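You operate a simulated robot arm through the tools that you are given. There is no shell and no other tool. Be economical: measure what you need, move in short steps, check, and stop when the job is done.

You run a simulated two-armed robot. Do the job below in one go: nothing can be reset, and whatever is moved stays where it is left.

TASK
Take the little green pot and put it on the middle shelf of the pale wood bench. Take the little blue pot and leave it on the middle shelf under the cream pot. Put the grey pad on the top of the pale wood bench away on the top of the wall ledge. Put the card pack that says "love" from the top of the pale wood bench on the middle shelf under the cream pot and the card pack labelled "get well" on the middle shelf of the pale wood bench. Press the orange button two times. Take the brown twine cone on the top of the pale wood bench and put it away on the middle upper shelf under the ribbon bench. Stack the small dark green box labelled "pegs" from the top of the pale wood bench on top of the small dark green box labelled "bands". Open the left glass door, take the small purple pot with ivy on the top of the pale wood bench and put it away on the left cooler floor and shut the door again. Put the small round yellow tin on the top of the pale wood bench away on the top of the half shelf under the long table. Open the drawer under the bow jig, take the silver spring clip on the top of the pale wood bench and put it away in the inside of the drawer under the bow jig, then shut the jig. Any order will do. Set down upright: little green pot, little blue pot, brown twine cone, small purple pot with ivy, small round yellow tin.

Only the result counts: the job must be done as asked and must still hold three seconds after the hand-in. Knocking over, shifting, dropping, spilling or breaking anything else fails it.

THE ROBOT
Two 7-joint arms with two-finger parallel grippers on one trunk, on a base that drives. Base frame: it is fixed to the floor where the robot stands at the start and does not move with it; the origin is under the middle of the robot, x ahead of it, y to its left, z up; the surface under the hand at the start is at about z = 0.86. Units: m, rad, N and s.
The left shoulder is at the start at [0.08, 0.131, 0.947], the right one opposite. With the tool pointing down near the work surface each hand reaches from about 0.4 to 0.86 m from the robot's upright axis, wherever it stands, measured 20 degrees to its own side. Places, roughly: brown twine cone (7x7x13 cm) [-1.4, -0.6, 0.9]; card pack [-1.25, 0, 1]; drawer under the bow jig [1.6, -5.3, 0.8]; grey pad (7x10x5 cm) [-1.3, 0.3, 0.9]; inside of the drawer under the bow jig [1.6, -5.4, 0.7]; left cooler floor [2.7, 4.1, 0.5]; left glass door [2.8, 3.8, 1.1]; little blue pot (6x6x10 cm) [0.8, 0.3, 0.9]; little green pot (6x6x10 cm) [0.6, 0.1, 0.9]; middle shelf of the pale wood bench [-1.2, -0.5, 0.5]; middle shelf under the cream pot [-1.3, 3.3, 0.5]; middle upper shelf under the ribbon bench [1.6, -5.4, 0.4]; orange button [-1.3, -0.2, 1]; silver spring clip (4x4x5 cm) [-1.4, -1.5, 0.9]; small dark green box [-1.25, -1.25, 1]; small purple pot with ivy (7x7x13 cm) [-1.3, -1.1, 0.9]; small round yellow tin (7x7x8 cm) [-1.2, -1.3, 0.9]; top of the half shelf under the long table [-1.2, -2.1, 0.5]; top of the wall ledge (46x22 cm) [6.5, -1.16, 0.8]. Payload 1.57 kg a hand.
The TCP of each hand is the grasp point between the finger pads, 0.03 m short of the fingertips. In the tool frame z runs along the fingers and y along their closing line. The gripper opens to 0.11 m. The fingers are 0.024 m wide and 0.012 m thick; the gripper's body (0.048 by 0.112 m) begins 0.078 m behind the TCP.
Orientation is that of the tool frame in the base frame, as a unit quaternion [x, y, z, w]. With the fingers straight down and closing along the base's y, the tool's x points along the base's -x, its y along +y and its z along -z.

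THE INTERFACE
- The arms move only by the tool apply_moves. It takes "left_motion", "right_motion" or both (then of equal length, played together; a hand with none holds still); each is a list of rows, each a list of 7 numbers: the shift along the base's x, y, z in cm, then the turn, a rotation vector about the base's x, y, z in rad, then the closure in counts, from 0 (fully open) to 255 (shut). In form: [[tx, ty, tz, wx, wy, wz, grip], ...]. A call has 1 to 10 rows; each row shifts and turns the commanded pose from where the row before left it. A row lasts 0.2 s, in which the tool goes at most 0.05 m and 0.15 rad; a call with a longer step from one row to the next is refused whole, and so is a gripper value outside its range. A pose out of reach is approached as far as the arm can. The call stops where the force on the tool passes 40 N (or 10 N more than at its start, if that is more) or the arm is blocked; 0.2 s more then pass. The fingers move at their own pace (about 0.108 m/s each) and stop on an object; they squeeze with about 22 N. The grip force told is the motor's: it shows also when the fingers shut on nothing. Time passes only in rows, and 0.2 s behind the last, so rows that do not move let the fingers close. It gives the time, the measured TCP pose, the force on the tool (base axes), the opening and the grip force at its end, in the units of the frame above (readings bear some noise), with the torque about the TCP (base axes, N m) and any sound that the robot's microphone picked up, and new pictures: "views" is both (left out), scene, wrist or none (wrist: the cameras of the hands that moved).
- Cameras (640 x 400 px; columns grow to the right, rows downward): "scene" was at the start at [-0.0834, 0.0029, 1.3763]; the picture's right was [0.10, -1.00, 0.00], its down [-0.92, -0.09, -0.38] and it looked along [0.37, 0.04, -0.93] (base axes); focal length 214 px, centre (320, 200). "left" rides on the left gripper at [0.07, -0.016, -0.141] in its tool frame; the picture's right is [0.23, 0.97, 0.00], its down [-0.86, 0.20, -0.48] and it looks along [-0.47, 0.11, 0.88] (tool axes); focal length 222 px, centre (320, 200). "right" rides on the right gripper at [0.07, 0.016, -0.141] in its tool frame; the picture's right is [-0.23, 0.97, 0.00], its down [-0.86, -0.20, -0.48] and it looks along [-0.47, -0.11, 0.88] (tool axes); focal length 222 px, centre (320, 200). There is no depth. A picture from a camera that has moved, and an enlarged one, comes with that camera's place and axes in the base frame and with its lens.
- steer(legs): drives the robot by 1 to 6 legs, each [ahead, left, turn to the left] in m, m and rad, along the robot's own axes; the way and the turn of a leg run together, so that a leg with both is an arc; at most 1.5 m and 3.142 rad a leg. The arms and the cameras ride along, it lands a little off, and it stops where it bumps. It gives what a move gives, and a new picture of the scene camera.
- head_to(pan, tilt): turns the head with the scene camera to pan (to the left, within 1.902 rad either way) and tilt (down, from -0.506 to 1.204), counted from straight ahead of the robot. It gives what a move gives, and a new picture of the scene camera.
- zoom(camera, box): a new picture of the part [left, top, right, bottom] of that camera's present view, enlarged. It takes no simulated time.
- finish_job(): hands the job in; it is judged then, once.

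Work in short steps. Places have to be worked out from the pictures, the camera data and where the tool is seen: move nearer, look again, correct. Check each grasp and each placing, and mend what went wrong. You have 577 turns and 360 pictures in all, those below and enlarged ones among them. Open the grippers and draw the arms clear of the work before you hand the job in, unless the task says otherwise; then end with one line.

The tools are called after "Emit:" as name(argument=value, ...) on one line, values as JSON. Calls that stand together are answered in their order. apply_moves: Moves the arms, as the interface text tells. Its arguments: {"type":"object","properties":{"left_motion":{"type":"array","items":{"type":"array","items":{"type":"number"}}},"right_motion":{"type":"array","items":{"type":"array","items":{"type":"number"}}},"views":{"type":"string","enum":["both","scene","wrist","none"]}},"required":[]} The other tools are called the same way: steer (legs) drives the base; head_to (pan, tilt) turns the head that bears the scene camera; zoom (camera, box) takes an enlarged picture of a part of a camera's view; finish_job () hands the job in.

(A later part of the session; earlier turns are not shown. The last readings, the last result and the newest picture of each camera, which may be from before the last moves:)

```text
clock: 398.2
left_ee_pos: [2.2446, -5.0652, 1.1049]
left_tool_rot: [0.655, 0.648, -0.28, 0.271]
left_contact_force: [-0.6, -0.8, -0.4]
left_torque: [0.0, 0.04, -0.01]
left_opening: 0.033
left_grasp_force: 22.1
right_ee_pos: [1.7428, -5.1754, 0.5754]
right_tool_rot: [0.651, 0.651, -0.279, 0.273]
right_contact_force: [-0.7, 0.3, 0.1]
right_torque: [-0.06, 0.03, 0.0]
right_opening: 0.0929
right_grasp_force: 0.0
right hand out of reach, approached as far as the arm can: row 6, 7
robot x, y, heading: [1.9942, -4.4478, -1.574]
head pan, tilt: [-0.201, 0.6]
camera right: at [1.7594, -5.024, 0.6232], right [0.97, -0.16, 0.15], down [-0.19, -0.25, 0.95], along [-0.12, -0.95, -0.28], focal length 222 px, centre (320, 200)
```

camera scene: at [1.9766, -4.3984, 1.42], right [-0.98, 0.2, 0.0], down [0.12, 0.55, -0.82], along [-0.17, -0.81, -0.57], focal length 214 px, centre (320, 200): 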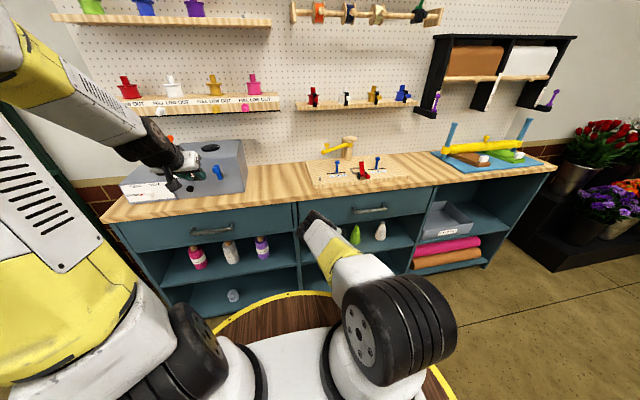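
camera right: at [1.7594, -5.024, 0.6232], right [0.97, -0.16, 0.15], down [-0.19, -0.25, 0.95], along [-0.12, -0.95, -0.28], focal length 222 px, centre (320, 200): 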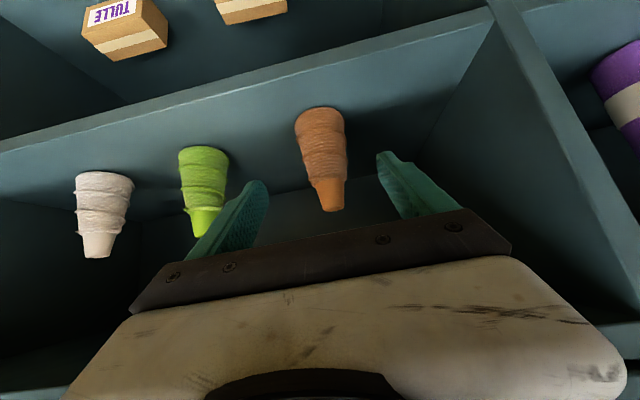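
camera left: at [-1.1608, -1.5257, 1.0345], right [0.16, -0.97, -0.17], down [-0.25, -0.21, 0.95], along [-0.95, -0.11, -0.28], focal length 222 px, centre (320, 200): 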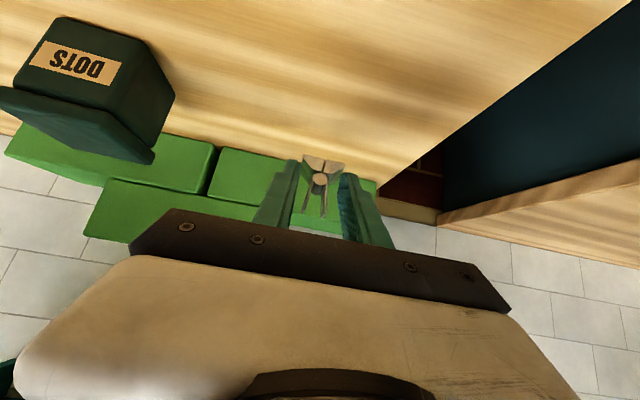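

The twine cone stands with the others. Back out, then raise and rotate the right hand to horizontal with vertical closing for the drawer handle.

Emit:
steer(legs=[[-0.32, 0, 0]])

Emit:
apply_moves(right_motion=[[0, 0, 4, 0, 0, 0, 60], [0, 0, 4, 0, 0, 0, 60], [0, 0, 4, -0.131, 0, 0, 60], [0, 0, 4, -0.131, 0, 0, 60], [0, 0, 4, -0.131, 0, 0, 60], [0, 0, 4, -0.131, 0, 0, 60], [0, 0, 0, -0.131, 0, 0, 60], [0, 0, 0, -0.131, 0, 0, 60]], views="none")

Emit:
apply_moves(right_motion=[[0, 0, 0, 0, 0.15, 0, 60], [0, 0, 0, 0, 0.15, 0, 60], [0, 0, 0, 0, 0.15, 0, 60], [0, 0, 0, 0, 0.15, 0, 60], [0, 0, 0, 0, 0.15, 0, 60], [0, 0, 0, 0, 0.15, 0, 60], [0, 0, 0, 0, 0.15, 0, 60], [0, 0, 0, 0, 0.15, 0, 60], [0, 0, 0, 0, 0.15, 0, 60], [0, 0, 0, 0, 0.15, 0, 60]], views="both")

```text
clock: 400.4
left_ee_pos: [2.2475, -4.7416, 1.1061]
left_tool_rot: [0.654, 0.648, -0.28, 0.271]
left_contact_force: [1.2, 1.2, -0.5]
left_torque: [-0.02, -0.02, 0.04]
left_opening: 0.033
left_grasp_force: 21.6
right_ee_pos: [1.746, -4.8547, 0.5753]
right_tool_rot: [0.65, 0.652, -0.279, 0.272]
right_contact_force: [0.7, -0.9, -0.7]
right_torque: [0.01, 0.02, -0.01]
right_opening: 0.0928
right_grasp_force: 0.0
robot x, y, heading: [1.9928, -4.1252, -1.575]
head pan, tilt: [-0.201, 0.6]
camera scene: at [1.9771, -4.0759, 1.42], right [-0.98, 0.2, 0.0], down [0.11, 0.55, -0.82], along [-0.16, -0.81, -0.57], focal length 214 px, centre (320, 200)
```

scene: 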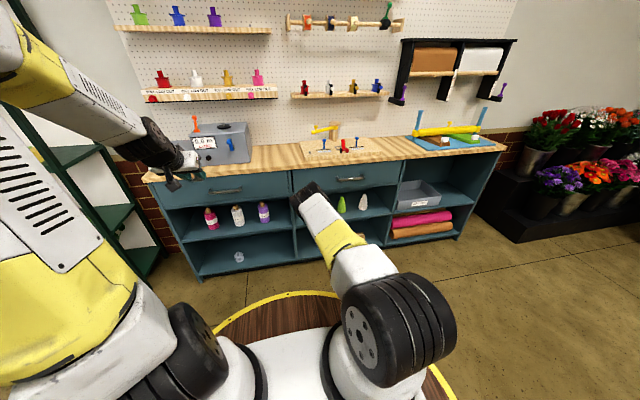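

```text
clock: 402.2
left_ee_pos: [2.2474, -4.7427, 1.1059]
left_tool_rot: [0.655, 0.648, -0.28, 0.271]
left_contact_force: [-0.6, 0.1, 0.0]
left_torque: [0.04, -0.01, 0.02]
left_opening: 0.0331
left_grasp_force: 21.9
right_ee_pos: [1.7576, -4.8849, 0.8001]
right_tool_rot: [0.606, 0.614, -0.354, 0.361]
right_contact_force: [1.0, -0.2, 0.1]
right_torque: [0.03, -0.01, 0.0]
right_opening: 0.0841
right_grasp_force: 0.1
right hand out of reach, approached as far as the arm can: row 3, 4, 5, 6, 7, 8
robot x, y, heading: [1.9957, -4.1266, -1.574]
head pan, tilt: [-0.201, 0.6]
```

```text
clock: 404.4
left_ee_pos: [2.2482, -4.7406, 1.1045]
left_tool_rot: [0.654, 0.649, -0.279, 0.271]
left_contact_force: [0.2, 0.6, -0.7]
left_torque: [0.01, 0.01, 0.02]
left_opening: 0.0331
left_grasp_force: 22.0
right_ee_pos: [1.8463, -4.9342, 0.9045]
right_tool_rot: [0.243, 0.707, -0.652, -0.124]
right_contact_force: [-0.2, -1.8, 1.2]
right_torque: [0.01, -0.02, 0.03]
right_opening: 0.0843
right_grasp_force: 0.1
right hand out of reach, approached as far as the arm can: row 1, 2, 7, 8, 9, 10
robot x, y, heading: [1.9923, -4.1277, -1.569]
head pan, tilt: [-0.201, 0.6]
camera scene: at [1.9771, -4.0759, 1.42], right [-0.98, 0.2, 0.0], down [0.11, 0.55, -0.82], along [-0.16, -0.81, -0.57], focal length 214 px, centre (320, 200)
camera right: at [1.8591, -4.7743, 0.8924], right [0.37, -0.09, -0.93], down [0.93, -0.02, 0.37], along [-0.05, -1.0, 0.07], focal length 222 px, centre (320, 200)
```

scene: 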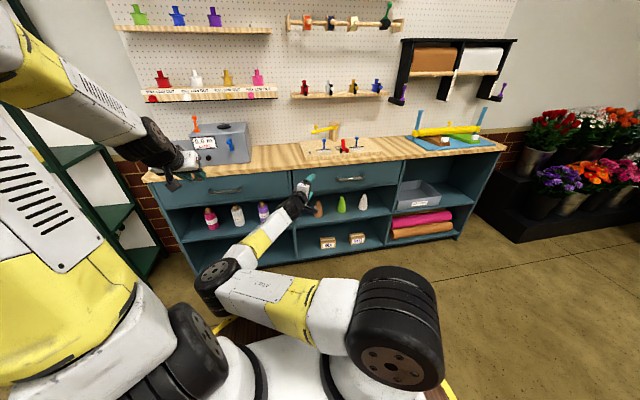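
right: 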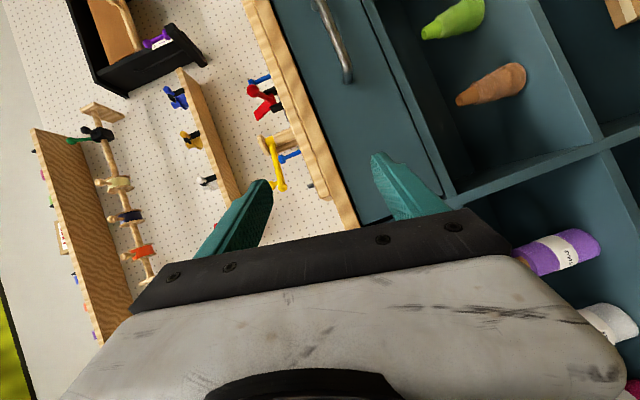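

That posture is awkward. Undo the roll; I'll instead straddle the handle from above with the tool down (closing along y).

Emit:
apply_moves(right_motion=[[0, 0, 0, 0, -0.15, 0, 60], [0, 0, 0, 0, -0.15, 0, 60], [0, 0, 0, 0, -0.15, 0, 60], [0, 0, 0, 0, -0.15, 0, 60], [-1, 0, -1, 0, -0.15, 0, 60], [-1, 0, -1, 0, -0.15, 0, 60], [-1, 0, -1, 0, -0.15, 0, 60], [-1, 0, -1, 0, -0.15, 0, 60]], views="scene")

```text
clock: 406.2
left_ee_pos: [2.2482, -4.7405, 1.1061]
left_tool_rot: [0.654, 0.648, -0.281, 0.27]
left_contact_force: [-0.8, 0.2, 0.3]
left_torque: [-0.02, -0.02, -0.01]
left_opening: 0.033
left_grasp_force: 21.6
right_ee_pos: [1.8059, -4.9341, 0.8624]
right_tool_rot: [0.569, 0.646, -0.411, 0.298]
right_contact_force: [-0.3, 0.7, 0.3]
right_torque: [0.01, 0.0, 0.0]
right_opening: 0.0842
right_grasp_force: 0.0
robot x, y, heading: [1.9989, -4.1265, -1.57]
head pan, tilt: [-0.201, 0.6]
camera scene: at [1.9773, -4.0758, 1.42], right [-0.98, 0.2, 0.0], down [0.11, 0.55, -0.83], along [-0.16, -0.81, -0.57], focal length 214 px, centre (320, 200)
```

scene: 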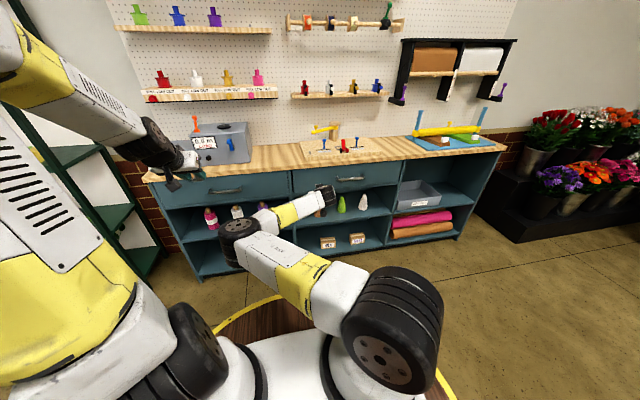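

Return the right hand to tool-down while raising it.

Emit:
apply_moves(right_motion=[[-0.8, 2.3, 3.0, 0.132, -0.021, -0.0143, 60], [-0.8, 2.3, 3.0, 0.132, -0.021, -0.0143, 60], [-0.8, 2.3, 3.0, 0.132, -0.021, -0.0143, 60], [-0.8, 2.3, 3.0, 0.132, -0.021, -0.0143, 60], [-0.8, 2.3, 3.0, 0.132, -0.021, -0.0143, 60], [-0.8, 2.3, 3.0, 0.132, -0.021, -0.0143, 60], [-0.8, 2.3, 3.0, 0.132, -0.021, -0.0143, 60], [-0.8, 2.3, 3.0, 0.132, -0.021, -0.0143, 60]], views="scene")

```text
clock: 408.0
left_ee_pos: [2.248, -4.7434, 1.1063]
left_tool_rot: [0.654, 0.648, -0.28, 0.271]
left_contact_force: [0.0, -0.8, -0.5]
left_torque: [-0.02, 0.04, 0.0]
left_opening: 0.0328
left_grasp_force: 22.1
right_ee_pos: [1.7411, -4.7499, 1.1017]
right_tool_rot: [0.706, 0.708, 0.001, -0.001]
right_contact_force: [-0.1, -0.1, -0.1]
right_torque: [0.02, 0.05, 0.0]
right_opening: 0.0841
right_grasp_force: 0.0
robot x, y, heading: [1.9965, -4.1292, -1.568]
head pan, tilt: [-0.201, 0.6]
camera scene: at [1.9773, -4.076, 1.42], right [-0.98, 0.2, 0.0], down [0.11, 0.55, -0.82], along [-0.16, -0.81, -0.57], focal length 214 px, centre (320, 200)
```

scene: 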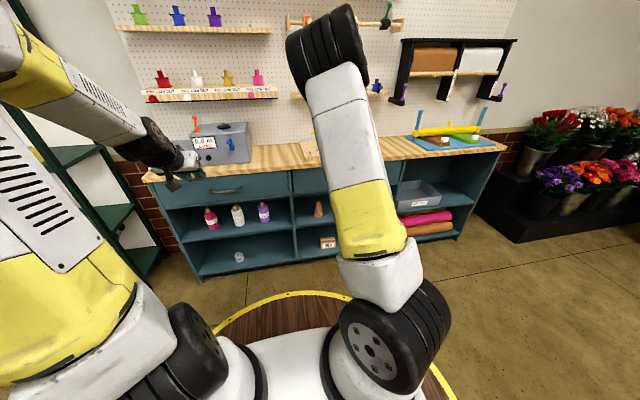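

Elbow is back up. Yaw the right hand 90° (closing along y) and shift the base so the hand lines up with the handle.

Emit:
apply_moves(right_motion=[[0, 0, 0, 0, 0, 0.15, 60], [0, 0, 0, 0, 0, 0.15, 60], [0, 0, 0, 0, 0, 0.15, 60], [0, 0, 0, 0, 0, 0.15, 60], [0, 0, 0, 0, 0, 0.15, 60], [0, 0, 0, 0, 0, 0.15, 60], [0, 0, 0, 0, 0, 0.15, 60], [0, 0, 0, 0, 0, 0.15, 60], [0, 0, 0, 0, 0, 0.15, 60], [0, 0, 0, 0, 0, 0.15, 60]], views="none")

Emit:
steer(legs=[[0.25, -0.17, 0]])

Emit:
zoom(camera="right", box=[0, 0, 640, 400])

```text
clock: 410.2
left_ee_pos: [2.2485, -4.741, 1.105]
left_tool_rot: [0.654, 0.648, -0.28, 0.271]
left_contact_force: [-0.5, 0.3, 0.3]
left_torque: [-0.02, 0.0, -0.04]
left_opening: 0.033
left_grasp_force: 21.8
right_ee_pos: [1.742, -4.7491, 1.102]
right_tool_rot: [0.033, 0.999, 0.0, -0.001]
right_contact_force: [0.2, 0.5, -0.2]
right_torque: [0.02, 0.03, 0.01]
right_opening: 0.0841
right_grasp_force: 0.0
robot x, y, heading: [1.9955, -4.1278, -1.572]
head pan, tilt: [-0.201, 0.6]
```

```text
clock: 412.3
left_ee_pos: [2.073, -4.9984, 1.106]
left_tool_rot: [0.655, 0.648, -0.28, 0.271]
left_contact_force: [-0.1, -0.3, -0.3]
left_torque: [-0.01, 0.0, 0.01]
left_opening: 0.0329
left_grasp_force: 22.2
right_ee_pos: [1.5671, -5.0052, 1.1027]
right_tool_rot: [0.034, 0.999, 0.0, -0.001]
right_contact_force: [0.0, 0.1, 0.0]
right_torque: [0.0, 0.0, -0.01]
right_opening: 0.0844
right_grasp_force: 0.0
robot x, y, heading: [1.8194, -4.3822, -1.575]
head pan, tilt: [-0.201, 0.6]
camera scene: at [1.8041, -4.3318, 1.42], right [-0.98, 0.2, 0.0], down [0.11, 0.55, -0.82], along [-0.17, -0.81, -0.57], focal length 214 px, centre (320, 200)
```

scene: 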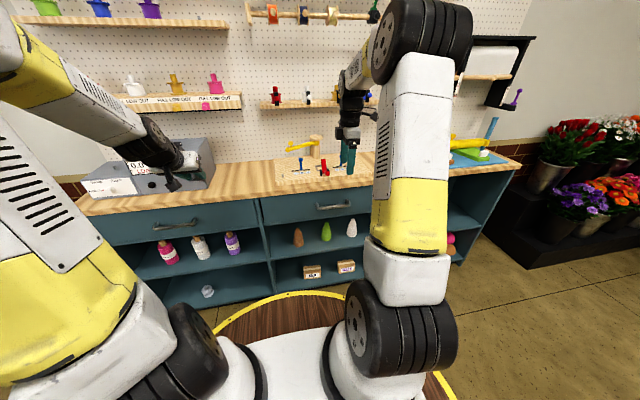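

```text
1.00 times, centred on (320, 200) of right (not enlarged: the box is as wide or as high as the picture)
camera zoom: at [1.4994, -4.9828, 1.2431], right [0.29, 0.96, 0.0], down [0.84, -0.26, 0.48], along [0.46, -0.14, -0.88], focal length 222 px, centre (320, 200)
```

zoom: 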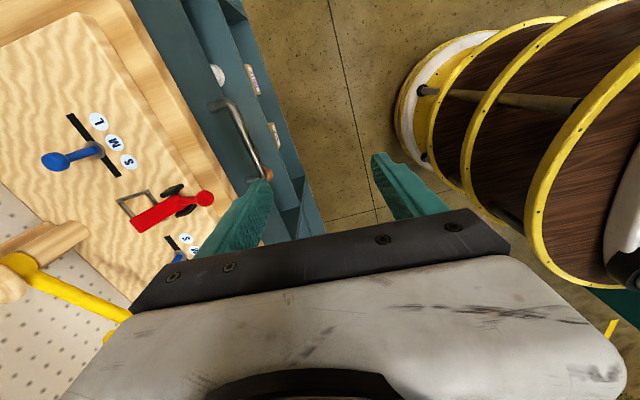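

Handle bar ≈ x 1.48–1.64, y≈-5.165, z≈0.80; bench edge y≈-5.195, top ≈0.875. Descend partially in front and look closer.

Emit:
apply_moves(right_motion=[[0, -2.2, -4, 0, 0, 0.07, 160], [0, -2.2, -4, 0, 0, 0, 190], [0, -2.2, -4, 0, 0, 0, 190], [0, -2.2, -3.5, 0, 0, 0, 190]], views="both")

```text
clock: 413.3
left_ee_pos: [2.0735, -4.9976, 1.1056]
left_tool_rot: [0.654, 0.648, -0.281, 0.271]
left_contact_force: [-0.3, 0.0, -0.2]
left_torque: [0.01, 0.01, -0.01]
left_opening: 0.033
left_grasp_force: 21.9
right_ee_pos: [1.5655, -5.0932, 0.9462]
right_tool_rot: [0.0, 1.0, 0.001, -0.001]
right_contact_force: [0.2, 0.6, 0.9]
right_torque: [-0.03, 0.01, 0.04]
right_opening: 0.0278
right_grasp_force: 0.1
robot x, y, heading: [1.8233, -4.3843, -1.576]
head pan, tilt: [-0.201, 0.6]
camera scene: at [1.8041, -4.3315, 1.42], right [-0.98, 0.2, 0.0], down [0.11, 0.55, -0.83], along [-0.17, -0.81, -0.56], focal length 214 px, centre (320, 200)
camera right: at [1.4969, -5.0754, 1.0882], right [0.23, 0.97, 0.0], down [0.86, -0.2, 0.48], along [0.46, -0.11, -0.88], focal length 222 px, centre (320, 200)
```

scene: 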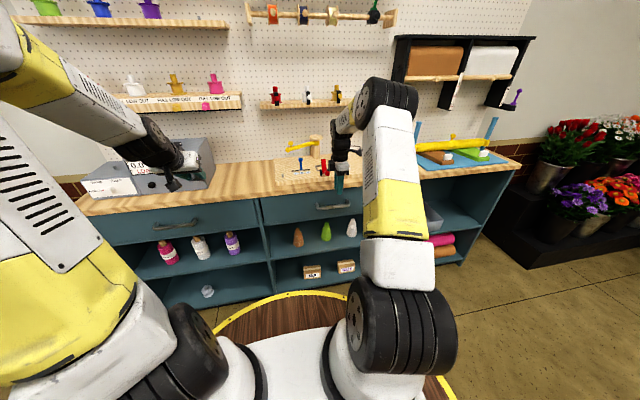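
right: 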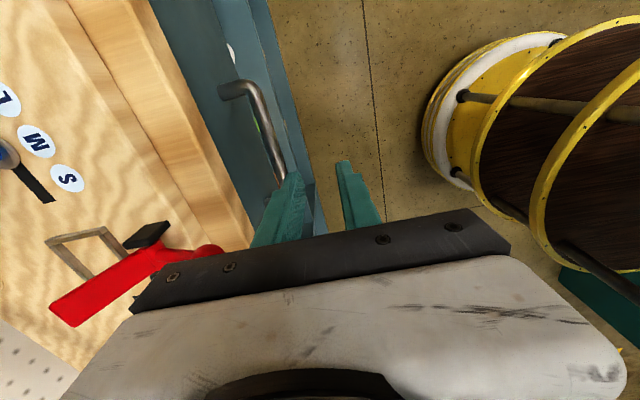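

Bar at y≈-5.152, drawer face y≈-5.19. Move over it and descend with the fingers straddling.

Emit:
apply_moves(right_motion=[[0, -3, 0, 0, 0, 0, 188], [0, -3.1, 0, 0, 0, 0, 188], [0, 0, -4, 0, 0, 0, 188], [0, 0, -3, 0, 0, 0, 188]], views="wrist")

```text
clock: 414.2
left_ee_pos: [2.0736, -4.998, 1.1052]
left_tool_rot: [0.654, 0.648, -0.281, 0.271]
left_contact_force: [0.0, -0.1, 0.7]
left_torque: [0.04, 0.02, -0.01]
left_opening: 0.0328
left_grasp_force: 22.2
right_ee_pos: [1.5666, -5.1587, 0.8974]
right_tool_rot: [-0.001, 1.0, -0.01, -0.001]
right_contact_force: [-2.0, 0.6, 14.0]
right_torque: [-0.39, -0.48, -0.02]
right_opening: 0.0287
right_grasp_force: 0.0
robot x, y, heading: [1.8218, -4.3835, -1.574]
head pan, tilt: [-0.201, 0.6]
stopped in row 4 (right hand): the force on the tool passed its limit at 62 N (the readings are from after the stop); the commanded pose is now the measured one
camera right: at [1.4975, -5.1385, 1.0372], right [0.23, 0.97, -0.02], down [0.86, -0.19, 0.48], along [0.46, -0.13, -0.88], focal length 222 px, centre (320, 200)
```

right: 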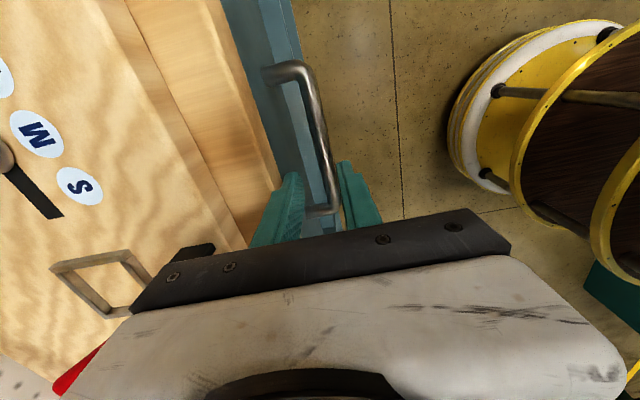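

The palm hit the red jig lever's knob near (1.60,-5.19). Lift, shift to x≈1.512 along the handle, and look.

Emit:
apply_moves(right_motion=[[0, 0, 4, 0, 0, 0, 188], [0, 0.2, 2, 0, 0.02, 0, 188], [-2.7, 0, 0, 0, 0, 0, 188], [-2.7, 0, 0, 0, 0, 0, 188]], views="wrist")

Emit:
zoom(camera="scene", box=[250, 120, 380, 220])

```text
clock: 415.2
left_ee_pos: [2.0731, -4.9968, 1.1058]
left_tool_rot: [0.656, 0.647, -0.281, 0.269]
left_contact_force: [-0.3, 0.9, 0.5]
left_torque: [0.0, 0.0, -0.03]
left_opening: 0.033
left_grasp_force: 21.9
right_ee_pos: [1.5141, -5.1558, 0.9552]
right_tool_rot: [-0.001, 1.0, -0.007, -0.012]
right_contact_force: [0.5, -0.2, -0.3]
right_torque: [0.0, 0.04, 0.02]
right_opening: 0.0287
right_grasp_force: 0.0
robot x, y, heading: [1.8201, -4.3798, -1.574]
head pan, tilt: [-0.201, 0.6]
camera right: at [1.4468, -5.1371, 1.0964], right [0.23, 0.97, -0.02], down [0.87, -0.19, 0.46], along [0.45, -0.12, -0.89], focal length 222 px, centre (320, 200)
```

right: 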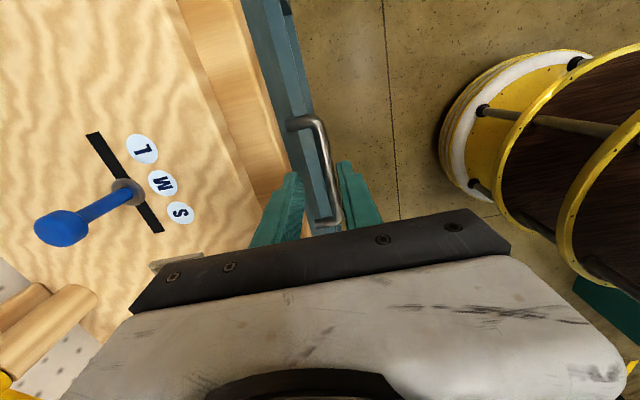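

```text
4.00 times, centred on (315, 170) of scene
camera zoom: at [1.8043, -4.3319, 1.42], right [-0.98, 0.2, 0.0], down [0.11, 0.55, -0.82], along [-0.17, -0.81, -0.57], focal length 858 px, centre (340, 320)
```

zoom: 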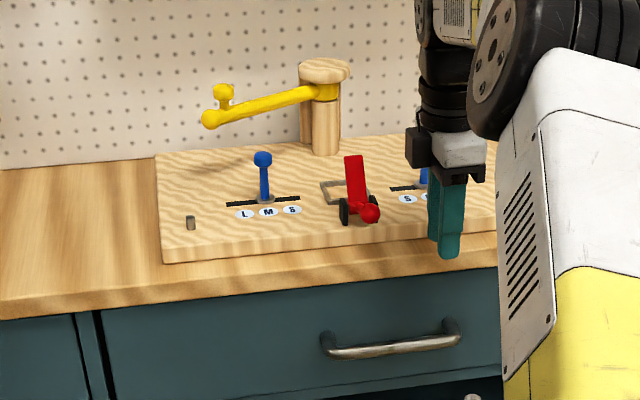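

Red lever looks the same as before. Descend here.

Emit:
apply_moves(right_motion=[[0, 0, -4, 0, 0, 0, 188], [0, 0, -4, 0, 0, 0, 188], [0, 0, -3, 0, 0, 0, 188], [0, 0, -1.5, 0, 0, 0, 188], [0, 0, -1.3, 0, 0, 0, 188]], views="wrist")

```text
clock: 416.6
left_ee_pos: [2.0726, -4.9971, 1.1057]
left_tool_rot: [0.655, 0.647, -0.281, 0.27]
left_contact_force: [-0.7, 0.2, -0.8]
left_torque: [-0.01, 0.01, 0.01]
left_opening: 0.0332
left_grasp_force: 21.7
right_ee_pos: [1.5133, -5.1582, 0.8225]
right_tool_rot: [0.0, 1.0, -0.012, -0.011]
right_contact_force: [-0.2, -0.2, 8.7]
right_torque: [-0.24, -0.21, 0.01]
right_opening: 0.0288
right_grasp_force: 0.1
robot x, y, heading: [1.8196, -4.3781, -1.57]
head pan, tilt: [-0.201, 0.6]
stopped in row 5 (right hand): the force on the tool passed its limit at 42 N (the readings are from after the stop); the commanded pose is now the measured one
camera right: at [1.4461, -5.1378, 0.9634], right [0.23, 0.97, -0.03], down [0.87, -0.19, 0.46], along [0.45, -0.13, -0.89], focal length 222 px, centre (320, 200)
```

right: 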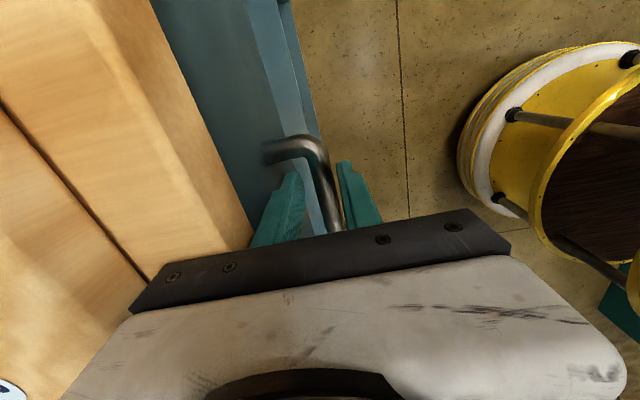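

The palm rests on the bench top; bar is between the fingers. Ease up slightly and grip.

Emit:
apply_moves(right_motion=[[0, 0, 0.4, 0, 0, 0, 188], [0, 0, 0, 0, 0, 0, 255], [0, 0, 0, 0, 0, 0, 255], [0, 0, 0, 0, 0, 0, 255]], views="wrist")

```text
clock: 417.6
left_ee_pos: [2.0724, -4.9959, 1.1055]
left_tool_rot: [0.654, 0.648, -0.282, 0.271]
left_contact_force: [0.2, 0.2, -0.3]
left_torque: [0.0, 0.0, 0.03]
left_opening: 0.033
left_grasp_force: 22.0
right_ee_pos: [1.5121, -5.1602, 0.8285]
right_tool_rot: [0.001, 1.0, -0.014, -0.013]
right_contact_force: [1.0, 8.1, 26.2]
right_torque: [0.22, -0.32, 0.08]
right_opening: 0.0
right_grasp_force: 21.1
robot x, y, heading: [1.8259, -4.3844, -1.569]
head pan, tilt: [-0.201, 0.6]
camera right: at [1.4454, -5.1376, 0.9709], right [0.23, 0.97, -0.03], down [0.87, -0.19, 0.46], along [0.44, -0.13, -0.89], focal length 222 px, centre (320, 200)
```

right: 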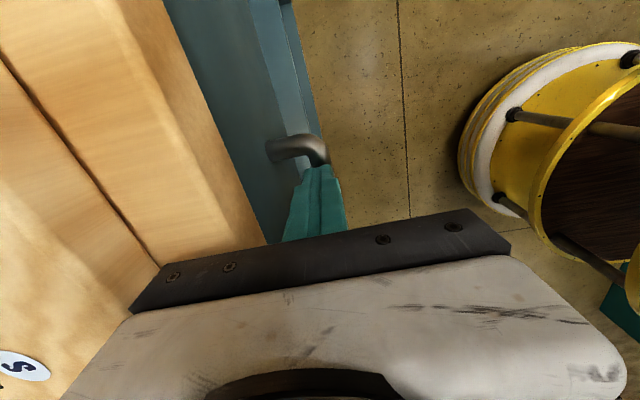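

Fingers slid above the bar (bar z≈0.79). Instead hook with the rear finger: open fully, offset toward me, descend deeper.

Emit:
apply_moves(right_motion=[[0, 0, 4, 0, 0, 0, 255], [0, 0, 4, 0, 0, 0, 255], [0, 2.2, 0, 0, 0, 0, 120], [0, 2.2, 0, 0, 0, 0, 0], [0, 0, 0, 0, 0, 0, 0], [0, 0, 0, 0, 0, 0, 0]], views="wrist")

```text
clock: 419.0
left_ee_pos: [2.0735, -4.9974, 1.1057]
left_tool_rot: [0.655, 0.648, -0.28, 0.27]
left_contact_force: [0.6, -0.5, -0.6]
left_torque: [0.05, -0.01, 0.0]
left_opening: 0.0331
left_grasp_force: 22.0
right_ee_pos: [1.511, -5.1155, 0.9047]
right_tool_rot: [0.0, 1.0, -0.011, -0.011]
right_contact_force: [-0.4, -0.1, 0.7]
right_torque: [-0.02, 0.0, -0.02]
right_opening: 0.11
right_grasp_force: 0.1
robot x, y, heading: [1.824, -4.3815, -1.573]
head pan, tilt: [-0.201, 0.6]
camera right: at [1.4441, -5.0948, 1.0462], right [0.23, 0.97, -0.02], down [0.87, -0.19, 0.46], along [0.45, -0.13, -0.89], focal length 222 px, centre (320, 200)
```

right: 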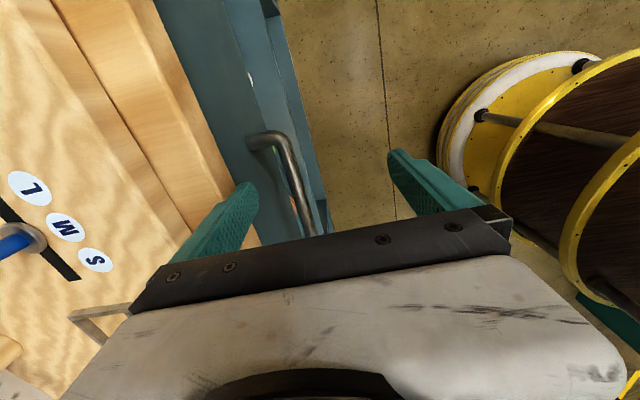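

Emit:
apply_moves(right_motion=[[0, 0.4, -3, 0, 0, 0, 0], [0, 0, -3, 0, 0, 0, 0], [0, 0, -3, 0, 0, 0, 0], [0, 0, -2.5, 0, 0, 0, 0]], views="wrist")

```text
clock: 420.0
left_ee_pos: [2.0734, -4.9975, 1.1046]
left_tool_rot: [0.654, 0.649, -0.28, 0.272]
left_contact_force: [-0.4, 0.1, -0.1]
left_torque: [0.03, 0.0, 0.04]
left_opening: 0.0333
left_grasp_force: 22.0
right_ee_pos: [1.5135, -5.1107, 0.787]
right_tool_rot: [0.001, 1.0, -0.01, -0.012]
right_contact_force: [-0.1, 0.0, 0.1]
right_torque: [0.04, 0.02, 0.0]
right_opening: 0.1098
right_grasp_force: 0.0
robot x, y, heading: [1.8235, -4.381, -1.575]
head pan, tilt: [-0.201, 0.6]
camera right: at [1.4463, -5.0897, 0.9294], right [0.23, 0.97, -0.02], down [0.87, -0.19, 0.46], along [0.45, -0.13, -0.89], focal length 222 px, centre (320, 200)
```

right: 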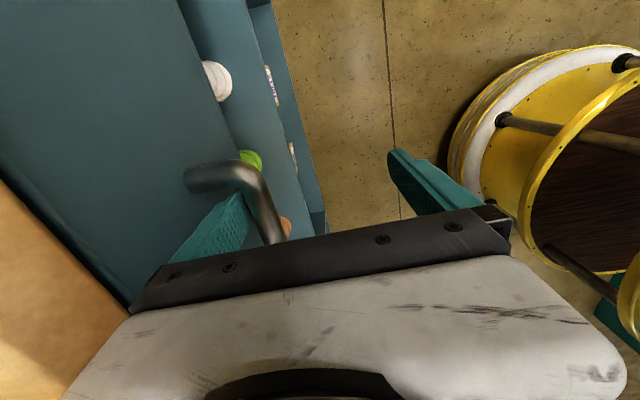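

The rear finger is behind the bar. Pull back.

Emit:
apply_moves(right_motion=[[0, 2, 0, 0, 0, 0, 0], [0, 3, 0, 0, 0, 0, 0], [0, 3, 0, 0, 0, 0, 0], [0, 3, 0, 0, 0, 0, 0], [0, 3, 0, 0, 0, 0, 0], [0, 3, 0, 0, 0, 0, 0], [0, 3, 0, 0, 0, 0, 0]], views="both")

```text
clock: 421.6
left_ee_pos: [2.0732, -4.9977, 1.1042]
left_tool_rot: [0.654, 0.648, -0.28, 0.272]
left_contact_force: [1.5, 0.4, 0.0]
left_torque: [0.0, 0.0, 0.0]
left_opening: 0.033
left_grasp_force: 21.7
right_ee_pos: [1.512, -4.9101, 0.7902]
right_tool_rot: [0.001, 1.0, -0.01, -0.011]
right_contact_force: [-0.7, -0.9, 0.2]
right_torque: [0.01, 0.0, 0.02]
right_opening: 0.1098
right_grasp_force: 0.1
robot x, y, heading: [1.8207, -4.3837, -1.571]
head pan, tilt: [-0.201, 0.6]
camera scene: at [1.8041, -4.3318, 1.42], right [-0.98, 0.2, 0.0], down [0.11, 0.55, -0.82], along [-0.17, -0.81, -0.57], focal length 214 px, centre (320, 200)
camera right: at [1.4454, -4.8901, 0.932], right [0.23, 0.97, -0.03], down [0.87, -0.19, 0.46], along [0.45, -0.13, -0.89], focal length 222 px, centre (320, 200)
```

scene: 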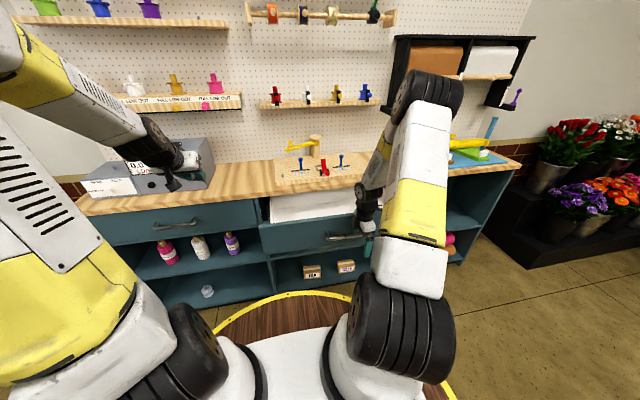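
right: 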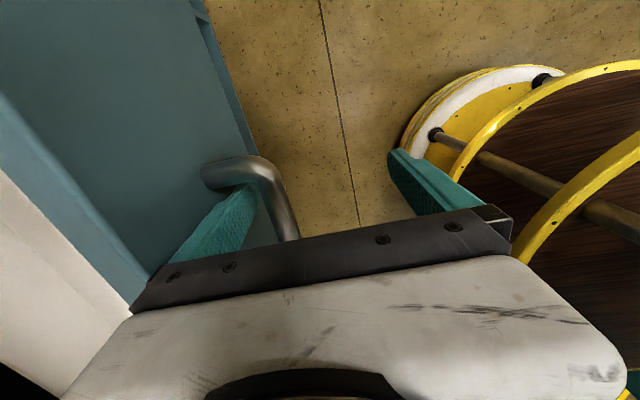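

The drawer is open ~19 cm. Bring the left hand over it, turning tool-down.

Emit:
apply_moves(left_motion=[[-3.6, -1.1, -1, 0.098, 0, 0, 255], [-3.6, -1.1, -1, 0.098, 0, 0, 255], [-3.6, -1.1, -1, 0.098, 0, 0, 255], [-3.6, -1.1, -1, 0.098, 0, 0, 255], [-3.6, -1.1, -1, 0.098, 0, 0, 255], [-3.6, -1.1, -1, 0.098, 0, 0, 255], [-3.6, -1.1, -1, 0.098, 0, 0, 255], [-3.6, -1.1, -1, 0.098, 0, 0, 255]], views="both")

```text
clock: 423.4
left_ee_pos: [1.7841, -5.0875, 1.0273]
left_tool_rot: [0.708, 0.706, -0.01, 0.0]
left_contact_force: [-0.3, 0.5, -0.2]
left_torque: [-0.01, 0.05, 0.03]
left_opening: 0.0329
left_grasp_force: 22.1
right_ee_pos: [1.512, -4.9117, 0.7893]
right_tool_rot: [0.001, 1.0, -0.01, -0.012]
right_contact_force: [0.7, -0.6, 0.2]
right_torque: [-0.04, -0.02, 0.01]
right_opening: 0.1099
right_grasp_force: 0.0
robot x, y, heading: [1.8197, -4.3853, -1.574]
head pan, tilt: [-0.201, 0.6]
camera scene: at [1.8043, -4.3313, 1.42], right [-0.98, 0.2, 0.0], down [0.11, 0.55, -0.83], along [-0.17, -0.81, -0.56], focal length 214 px, centre (320, 200)
camera left: at [1.7692, -5.0152, 1.167], right [0.97, 0.22, -0.02], down [0.2, -0.85, 0.49], along [0.09, -0.48, -0.87], focal length 222 px, centre (320, 200)
```

scene: 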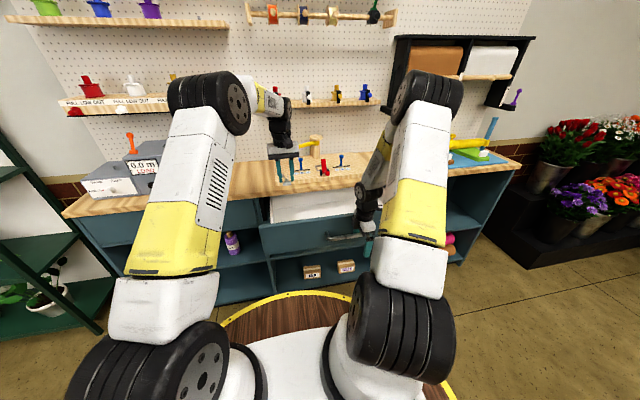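
left: 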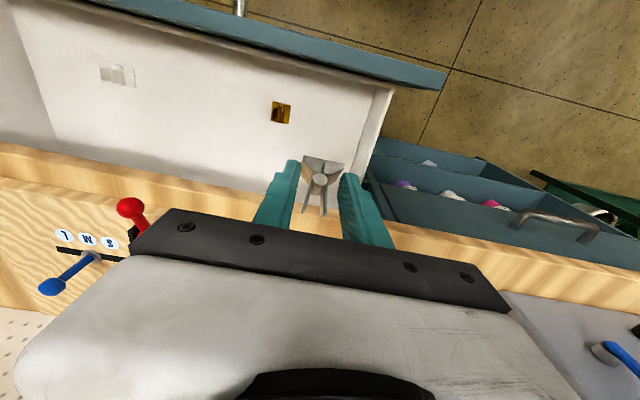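

Drawer interior clear spot near (1.795,-5.08). Lower into the drawer.

Emit:
apply_moves(left_motion=[[1.0, 0.6, -4, 0, 0, 0, 255], [0, 0, -4, 0, 0, 0, 255], [0, 0, -4, 0, 0, 0, 255], [0, 0, -4, 0, 0, 0, 255], [0, 0, -3, 0, 0, 0, 255]], views="wrist")

```text
clock: 424.6
left_ee_pos: [1.7954, -5.0802, 0.8346]
left_tool_rot: [0.709, 0.705, -0.013, 0.0]
left_contact_force: [-0.6, 1.0, 0.2]
left_torque: [0.0, -0.02, 0.01]
left_opening: 0.0328
left_grasp_force: 22.2
right_ee_pos: [1.5115, -4.912, 0.7893]
right_tool_rot: [0.0, 1.0, -0.01, -0.012]
right_contact_force: [0.2, 0.4, -0.7]
right_torque: [-0.01, 0.0, 0.02]
right_opening: 0.1098
right_grasp_force: 0.1
robot x, y, heading: [1.8237, -4.3816, -1.571]
head pan, tilt: [-0.201, 0.6]
camera left: at [1.7812, -5.0076, 0.9753], right [0.97, 0.22, -0.02], down [0.2, -0.85, 0.49], along [0.09, -0.48, -0.87], focal length 222 px, centre (320, 200)
```

left: 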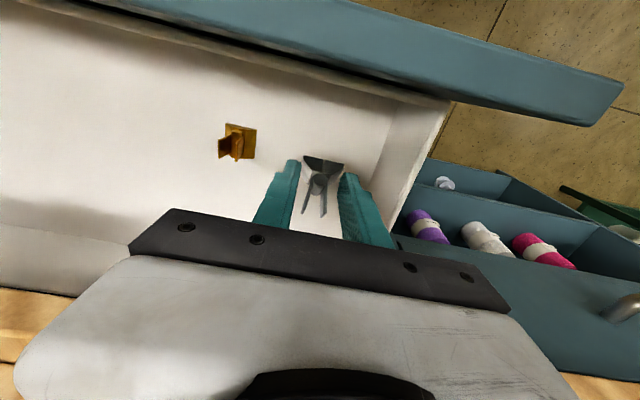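

Emit:
apply_moves(left_motion=[[0, 0, -1.5, 0, 0, 0, 255], [0, 0, -1, 0, 0, 0, 255], [0, 0, -0.8, 0, 0, 0, 255], [0, 0, -0.6, 0, 0, 0, 255], [0, 0, -0.5, 0, 0, 0, 255]], views="wrist")

```text
clock: 425.8
left_ee_pos: [1.7959, -5.0799, 0.7918]
left_tool_rot: [0.708, 0.706, -0.011, 0.001]
left_contact_force: [0.2, 0.2, -0.1]
left_torque: [-0.01, 0.01, 0.0]
left_opening: 0.033
left_grasp_force: 22.4
right_ee_pos: [1.5125, -4.9101, 0.791]
right_tool_rot: [0.001, 1.0, -0.01, -0.01]
right_contact_force: [-0.2, -0.2, -0.8]
right_torque: [-0.01, 0.01, -0.01]
right_opening: 0.11
right_grasp_force: 0.1
robot x, y, heading: [1.8211, -4.3824, -1.571]
head pan, tilt: [-0.201, 0.6]
camera left: at [1.781, -5.0072, 0.9317], right [0.97, 0.22, -0.02], down [0.2, -0.85, 0.49], along [0.09, -0.48, -0.87], focal length 222 px, centre (320, 200)
```

left: 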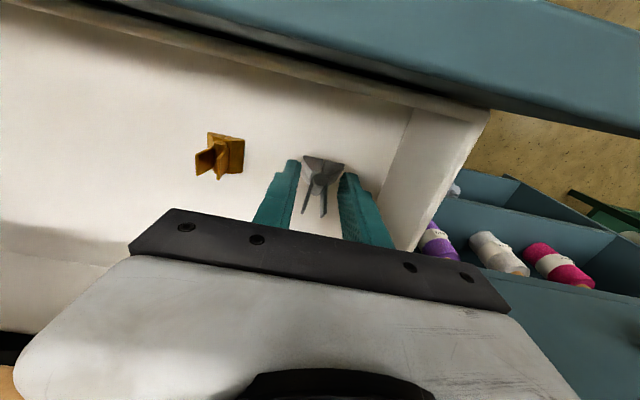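

Emit:
apply_moves(left_motion=[[-0.8, 0, -0.8, 0, 0, 0, 255], [0, 0, -0.8, 0, 0, 0, 255], [0, 0, -0.6, 0, 0, 0, 255], [0, 0, -0.6, 0, 0, 0, 255], [0, 0, -0.5, 0, 0, 0, 255]], views="none")

```text
clock: 427.0
left_ee_pos: [1.7875, -5.0789, 0.7592]
left_tool_rot: [0.708, 0.706, -0.013, 0.0]
left_contact_force: [-1.5, 0.8, 14.9]
left_torque: [-0.13, -0.06, -0.01]
left_opening: 0.033
left_grasp_force: 22.2
right_ee_pos: [1.5126, -4.9108, 0.7907]
right_tool_rot: [0.001, 1.0, -0.01, -0.012]
right_contact_force: [0.0, 0.2, 0.6]
right_torque: [-0.01, -0.01, 0.0]
right_opening: 0.1102
right_grasp_force: 0.0
robot x, y, heading: [1.8239, -4.3834, -1.577]
head pan, tilt: [-0.201, 0.6]
```

Contact with the drawer floor. Release and lift out.

Emit:
apply_moves(left_motion=[[0, 0, 0.2, 0, 0, 0, 170], [0, 0, 0, 0, 0, 0, 140], [0, 0, 0, 0, 0, 0, 140], [0, 0, 3, 0, 0, 0, 140], [0, 0, 4, 0, 0, 0, 140], [0, 0, 4.5, 0, 0, 0, 140], [0, 0, 4.5, 0, 0, 0, 140], [0, 0, 4.5, 0, 0, 0, 100]], views="wrist")

```text
clock: 428.8
left_ee_pos: [1.7876, -5.0779, 0.9648]
left_tool_rot: [0.708, 0.706, -0.012, 0.0]
left_contact_force: [-0.4, -0.7, -0.4]
left_torque: [0.05, 0.0, 0.04]
left_opening: 0.0671
left_grasp_force: 0.1
right_ee_pos: [1.5116, -4.9112, 0.791]
right_tool_rot: [0.001, 1.0, -0.008, -0.011]
right_contact_force: [-0.5, -0.8, -0.8]
right_torque: [0.02, -0.02, -0.03]
right_opening: 0.1101
right_grasp_force: 0.0
robot x, y, heading: [1.8178, -4.3792, -1.58]
head pan, tilt: [-0.201, 0.6]
camera left: at [1.773, -5.0051, 1.1053], right [0.97, 0.22, -0.02], down [0.2, -0.85, 0.49], along [0.09, -0.48, -0.87], focal length 222 px, centre (320, 200)
```

left: 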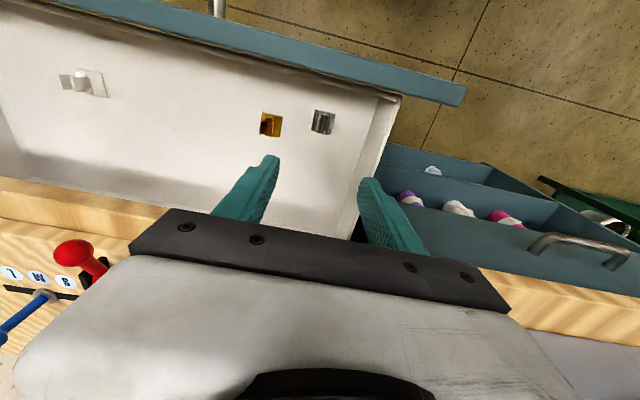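

Clip lies in the drawer. Lift the right hand off the handle; bring the left hand (closed) in front of the drawer to push it shut.

Emit:
apply_moves(right_motion=[[0, 0, 4, 0, 0, 0, 0], [0, 0, 4, 0, 0, 0, 0], [0, 0, 4, 0, 0, 0, 0], [0, 0, 4, 0, 0, 0, 0], [0, 2, 4, 0, 0, 0, 0], [-2, 2, 3, 0, 0, 0, 0], [-3, 2, 2, 0, 0, 0, 0], [-3, 2, 0, 0, 0, 0, 0]], left_motion=[[0, 3, 1, 0, 0, 0, 180], [0, 4, 0, 0, 0, 0, 255], [0, 4, 0, 0, 0, 0, 255], [0, 4, 0, 0, 0, 0, 255], [0, 4, 0, 0, 0, 0, 255], [0, 4, -2, 0, 0, 0, 255], [0, 0, -4, 0, 0, 0, 255], [0, 0, -4, 0, 0, 0, 255]], views="scene")

```text
clock: 430.6
left_ee_pos: [1.7871, -4.8493, 0.8753]
left_tool_rot: [0.708, 0.706, -0.013, 0.0]
left_contact_force: [0.5, -0.3, -0.3]
left_torque: [0.02, 0.0, 0.02]
left_opening: 0.0001
left_grasp_force: 21.2
right_ee_pos: [1.4343, -4.8294, 1.0418]
right_tool_rot: [0.0, 1.0, -0.011, -0.011]
right_contact_force: [0.6, 0.1, -0.4]
right_torque: [-0.02, 0.03, -0.01]
right_opening: 0.11
right_grasp_force: 0.2
robot x, y, heading: [1.8218, -4.3807, -1.572]
head pan, tilt: [-0.201, 0.6]
camera scene: at [1.8043, -4.3314, 1.42], right [-0.98, 0.2, 0.0], down [0.11, 0.55, -0.83], along [-0.17, -0.81, -0.56], focal length 214 px, centre (320, 200)
```

scene: 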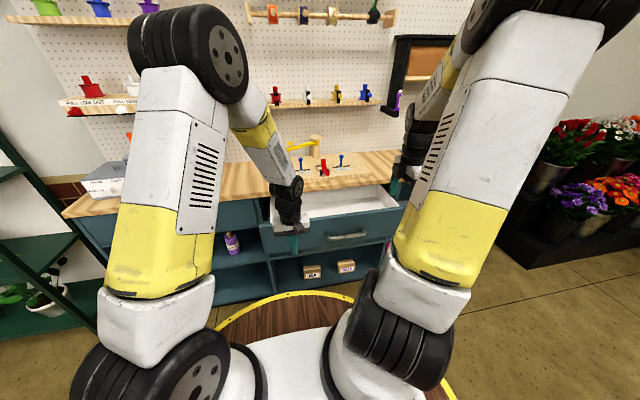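

Emit:
apply_moves(left_motion=[[-4.5, 0, 0, 0, 0, 0, 255], [-4.5, 0, 0, 0, 0, 0, 255], [-4.5, 0, -2, 0, 0, 0, 255], [-4, 0, -2, 0, 0, 0, 255], [0, 0, -2.5, 0, 0, 0, 255]], views="both")

```text
clock: 431.8
left_ee_pos: [1.6117, -4.849, 0.8102]
left_tool_rot: [0.709, 0.705, -0.011, 0.001]
left_contact_force: [0.3, 0.0, -0.4]
left_torque: [-0.02, -0.01, -0.01]
left_opening: 0.0
left_grasp_force: 21.6
right_ee_pos: [1.4333, -4.829, 1.0408]
right_tool_rot: [0.001, 1.0, -0.01, -0.011]
right_contact_force: [-0.5, 0.9, 0.0]
right_torque: [-0.01, -0.01, 0.02]
right_opening: 0.1101
right_grasp_force: 0.1
robot x, y, heading: [1.8216, -4.3804, -1.571]
head pan, tilt: [-0.201, 0.6]
camera scene: at [1.8041, -4.3315, 1.42], right [-0.98, 0.2, 0.0], down [0.11, 0.55, -0.83], along [-0.17, -0.81, -0.56], focal length 214 px, centre (320, 200)
camera left: at [1.597, -4.7758, 0.9507], right [0.97, 0.22, -0.02], down [0.2, -0.85, 0.49], along [0.09, -0.48, -0.87], focal length 222 px, centre (320, 200)
```

scene: 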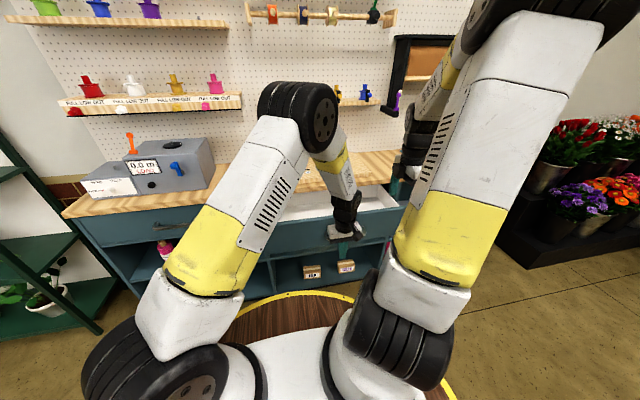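
left: 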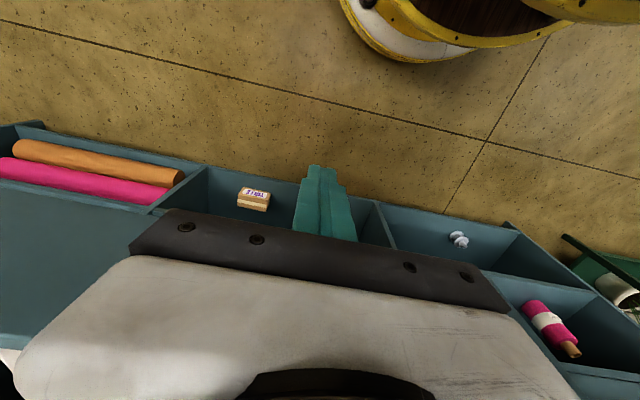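

Push the handle forward to shut the drawer.

Emit:
apply_moves(left_motion=[[0, -3, -0.7, 0, 0, 0, 255], [0, -3, 0, 0, 0, 0, 255], [0, -3, 0, 0, 0, 0, 255], [0, -3, 0, 0, 0, 0, 255], [0, -3, 0, 0, 0, 0, 255], [0, -3, 0, 0, 0, 0, 255], [0, -3, 0, 0, 0, 0, 255], [0, -3, 0, 0, 0, 0, 255], [0, -3, 0, 0, 0, 0, 255]], views="scene")

```text
clock: 433.8
left_ee_pos: [1.6148, -5.1143, 0.8021]
left_tool_rot: [0.708, 0.706, -0.011, 0.0]
left_contact_force: [-0.1, 0.7, 1.6]
left_torque: [0.01, -0.01, 0.01]
left_opening: 0.0
left_grasp_force: 21.3
left hand out of reach, approached as far as the arm can: row 9
right_ee_pos: [1.4327, -4.8295, 1.0412]
right_tool_rot: [0.001, 1.0, -0.011, -0.011]
right_contact_force: [0.6, -0.8, 0.7]
right_torque: [-0.05, -0.02, 0.0]
right_opening: 0.11
right_grasp_force: 0.1
robot x, y, heading: [1.8213, -4.3832, -1.569]
head pan, tilt: [-0.201, 0.6]
camera scene: at [1.8039, -4.3313, 1.42], right [-0.98, 0.2, 0.0], down [0.11, 0.55, -0.83], along [-0.17, -0.81, -0.56], focal length 214 px, centre (320, 200)
```

scene: 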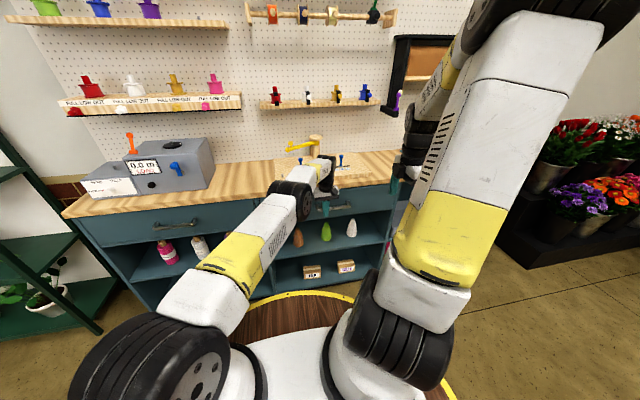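

Reach limit; nudge the base forward to finish closing.

Emit:
steer(legs=[[0.03, 0, 0]])

Emit:
zoom(camera="scene", box=[230, 140, 420, 260])

```text
clock: 434.8
left_ee_pos: [1.6133, -5.1363, 0.8013]
left_tool_rot: [0.709, 0.705, -0.004, -0.005]
left_contact_force: [-0.5, 1.1, 0.1]
left_torque: [-0.02, -0.01, 0.01]
left_opening: 0.0
left_grasp_force: 20.9
right_ee_pos: [1.4336, -4.8574, 1.0415]
right_tool_rot: [0.001, 1.0, -0.011, -0.011]
right_contact_force: [0.7, 0.0, -0.3]
right_torque: [0.04, -0.02, 0.0]
right_opening: 0.11
right_grasp_force: 0.1
robot x, y, heading: [1.82, -4.4081, -1.577]
head pan, tilt: [-0.201, 0.6]
stopped in leg 1: the force on the tool passed its limit at 55 N (the readings are from after the stop); the commanded pose is now the measured one
camera scene: at [1.8039, -4.3593, 1.42], right [-0.98, 0.2, 0.0], down [0.11, 0.55, -0.82], along [-0.17, -0.81, -0.57], focal length 214 px, centre (320, 200)
```

scene: 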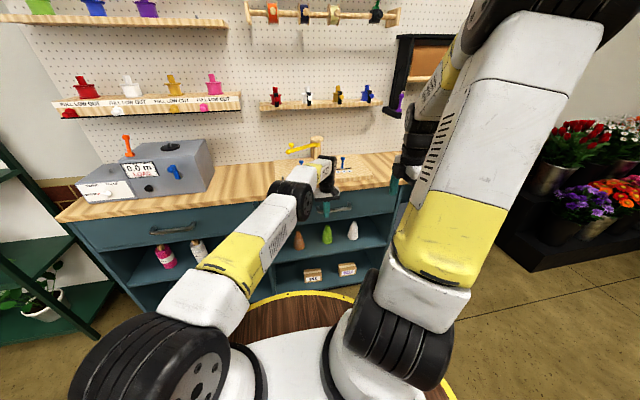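

```text
3.33 times, centred on (325, 200) of scene
camera zoom: at [1.8039, -4.3593, 1.42], right [-0.98, 0.2, 0.0], down [0.11, 0.55, -0.82], along [-0.17, -0.81, -0.57], focal length 715 px, centre (303, 200)
```

zoom: 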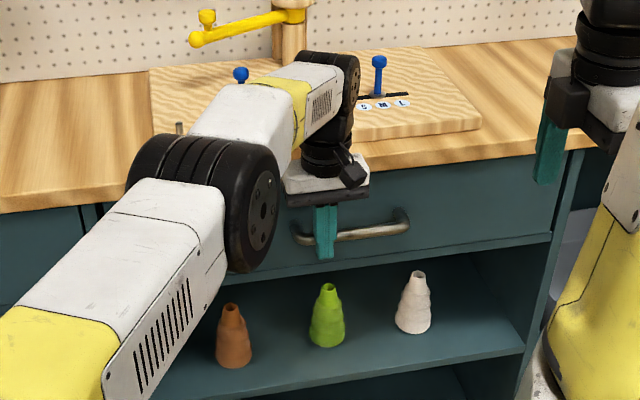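

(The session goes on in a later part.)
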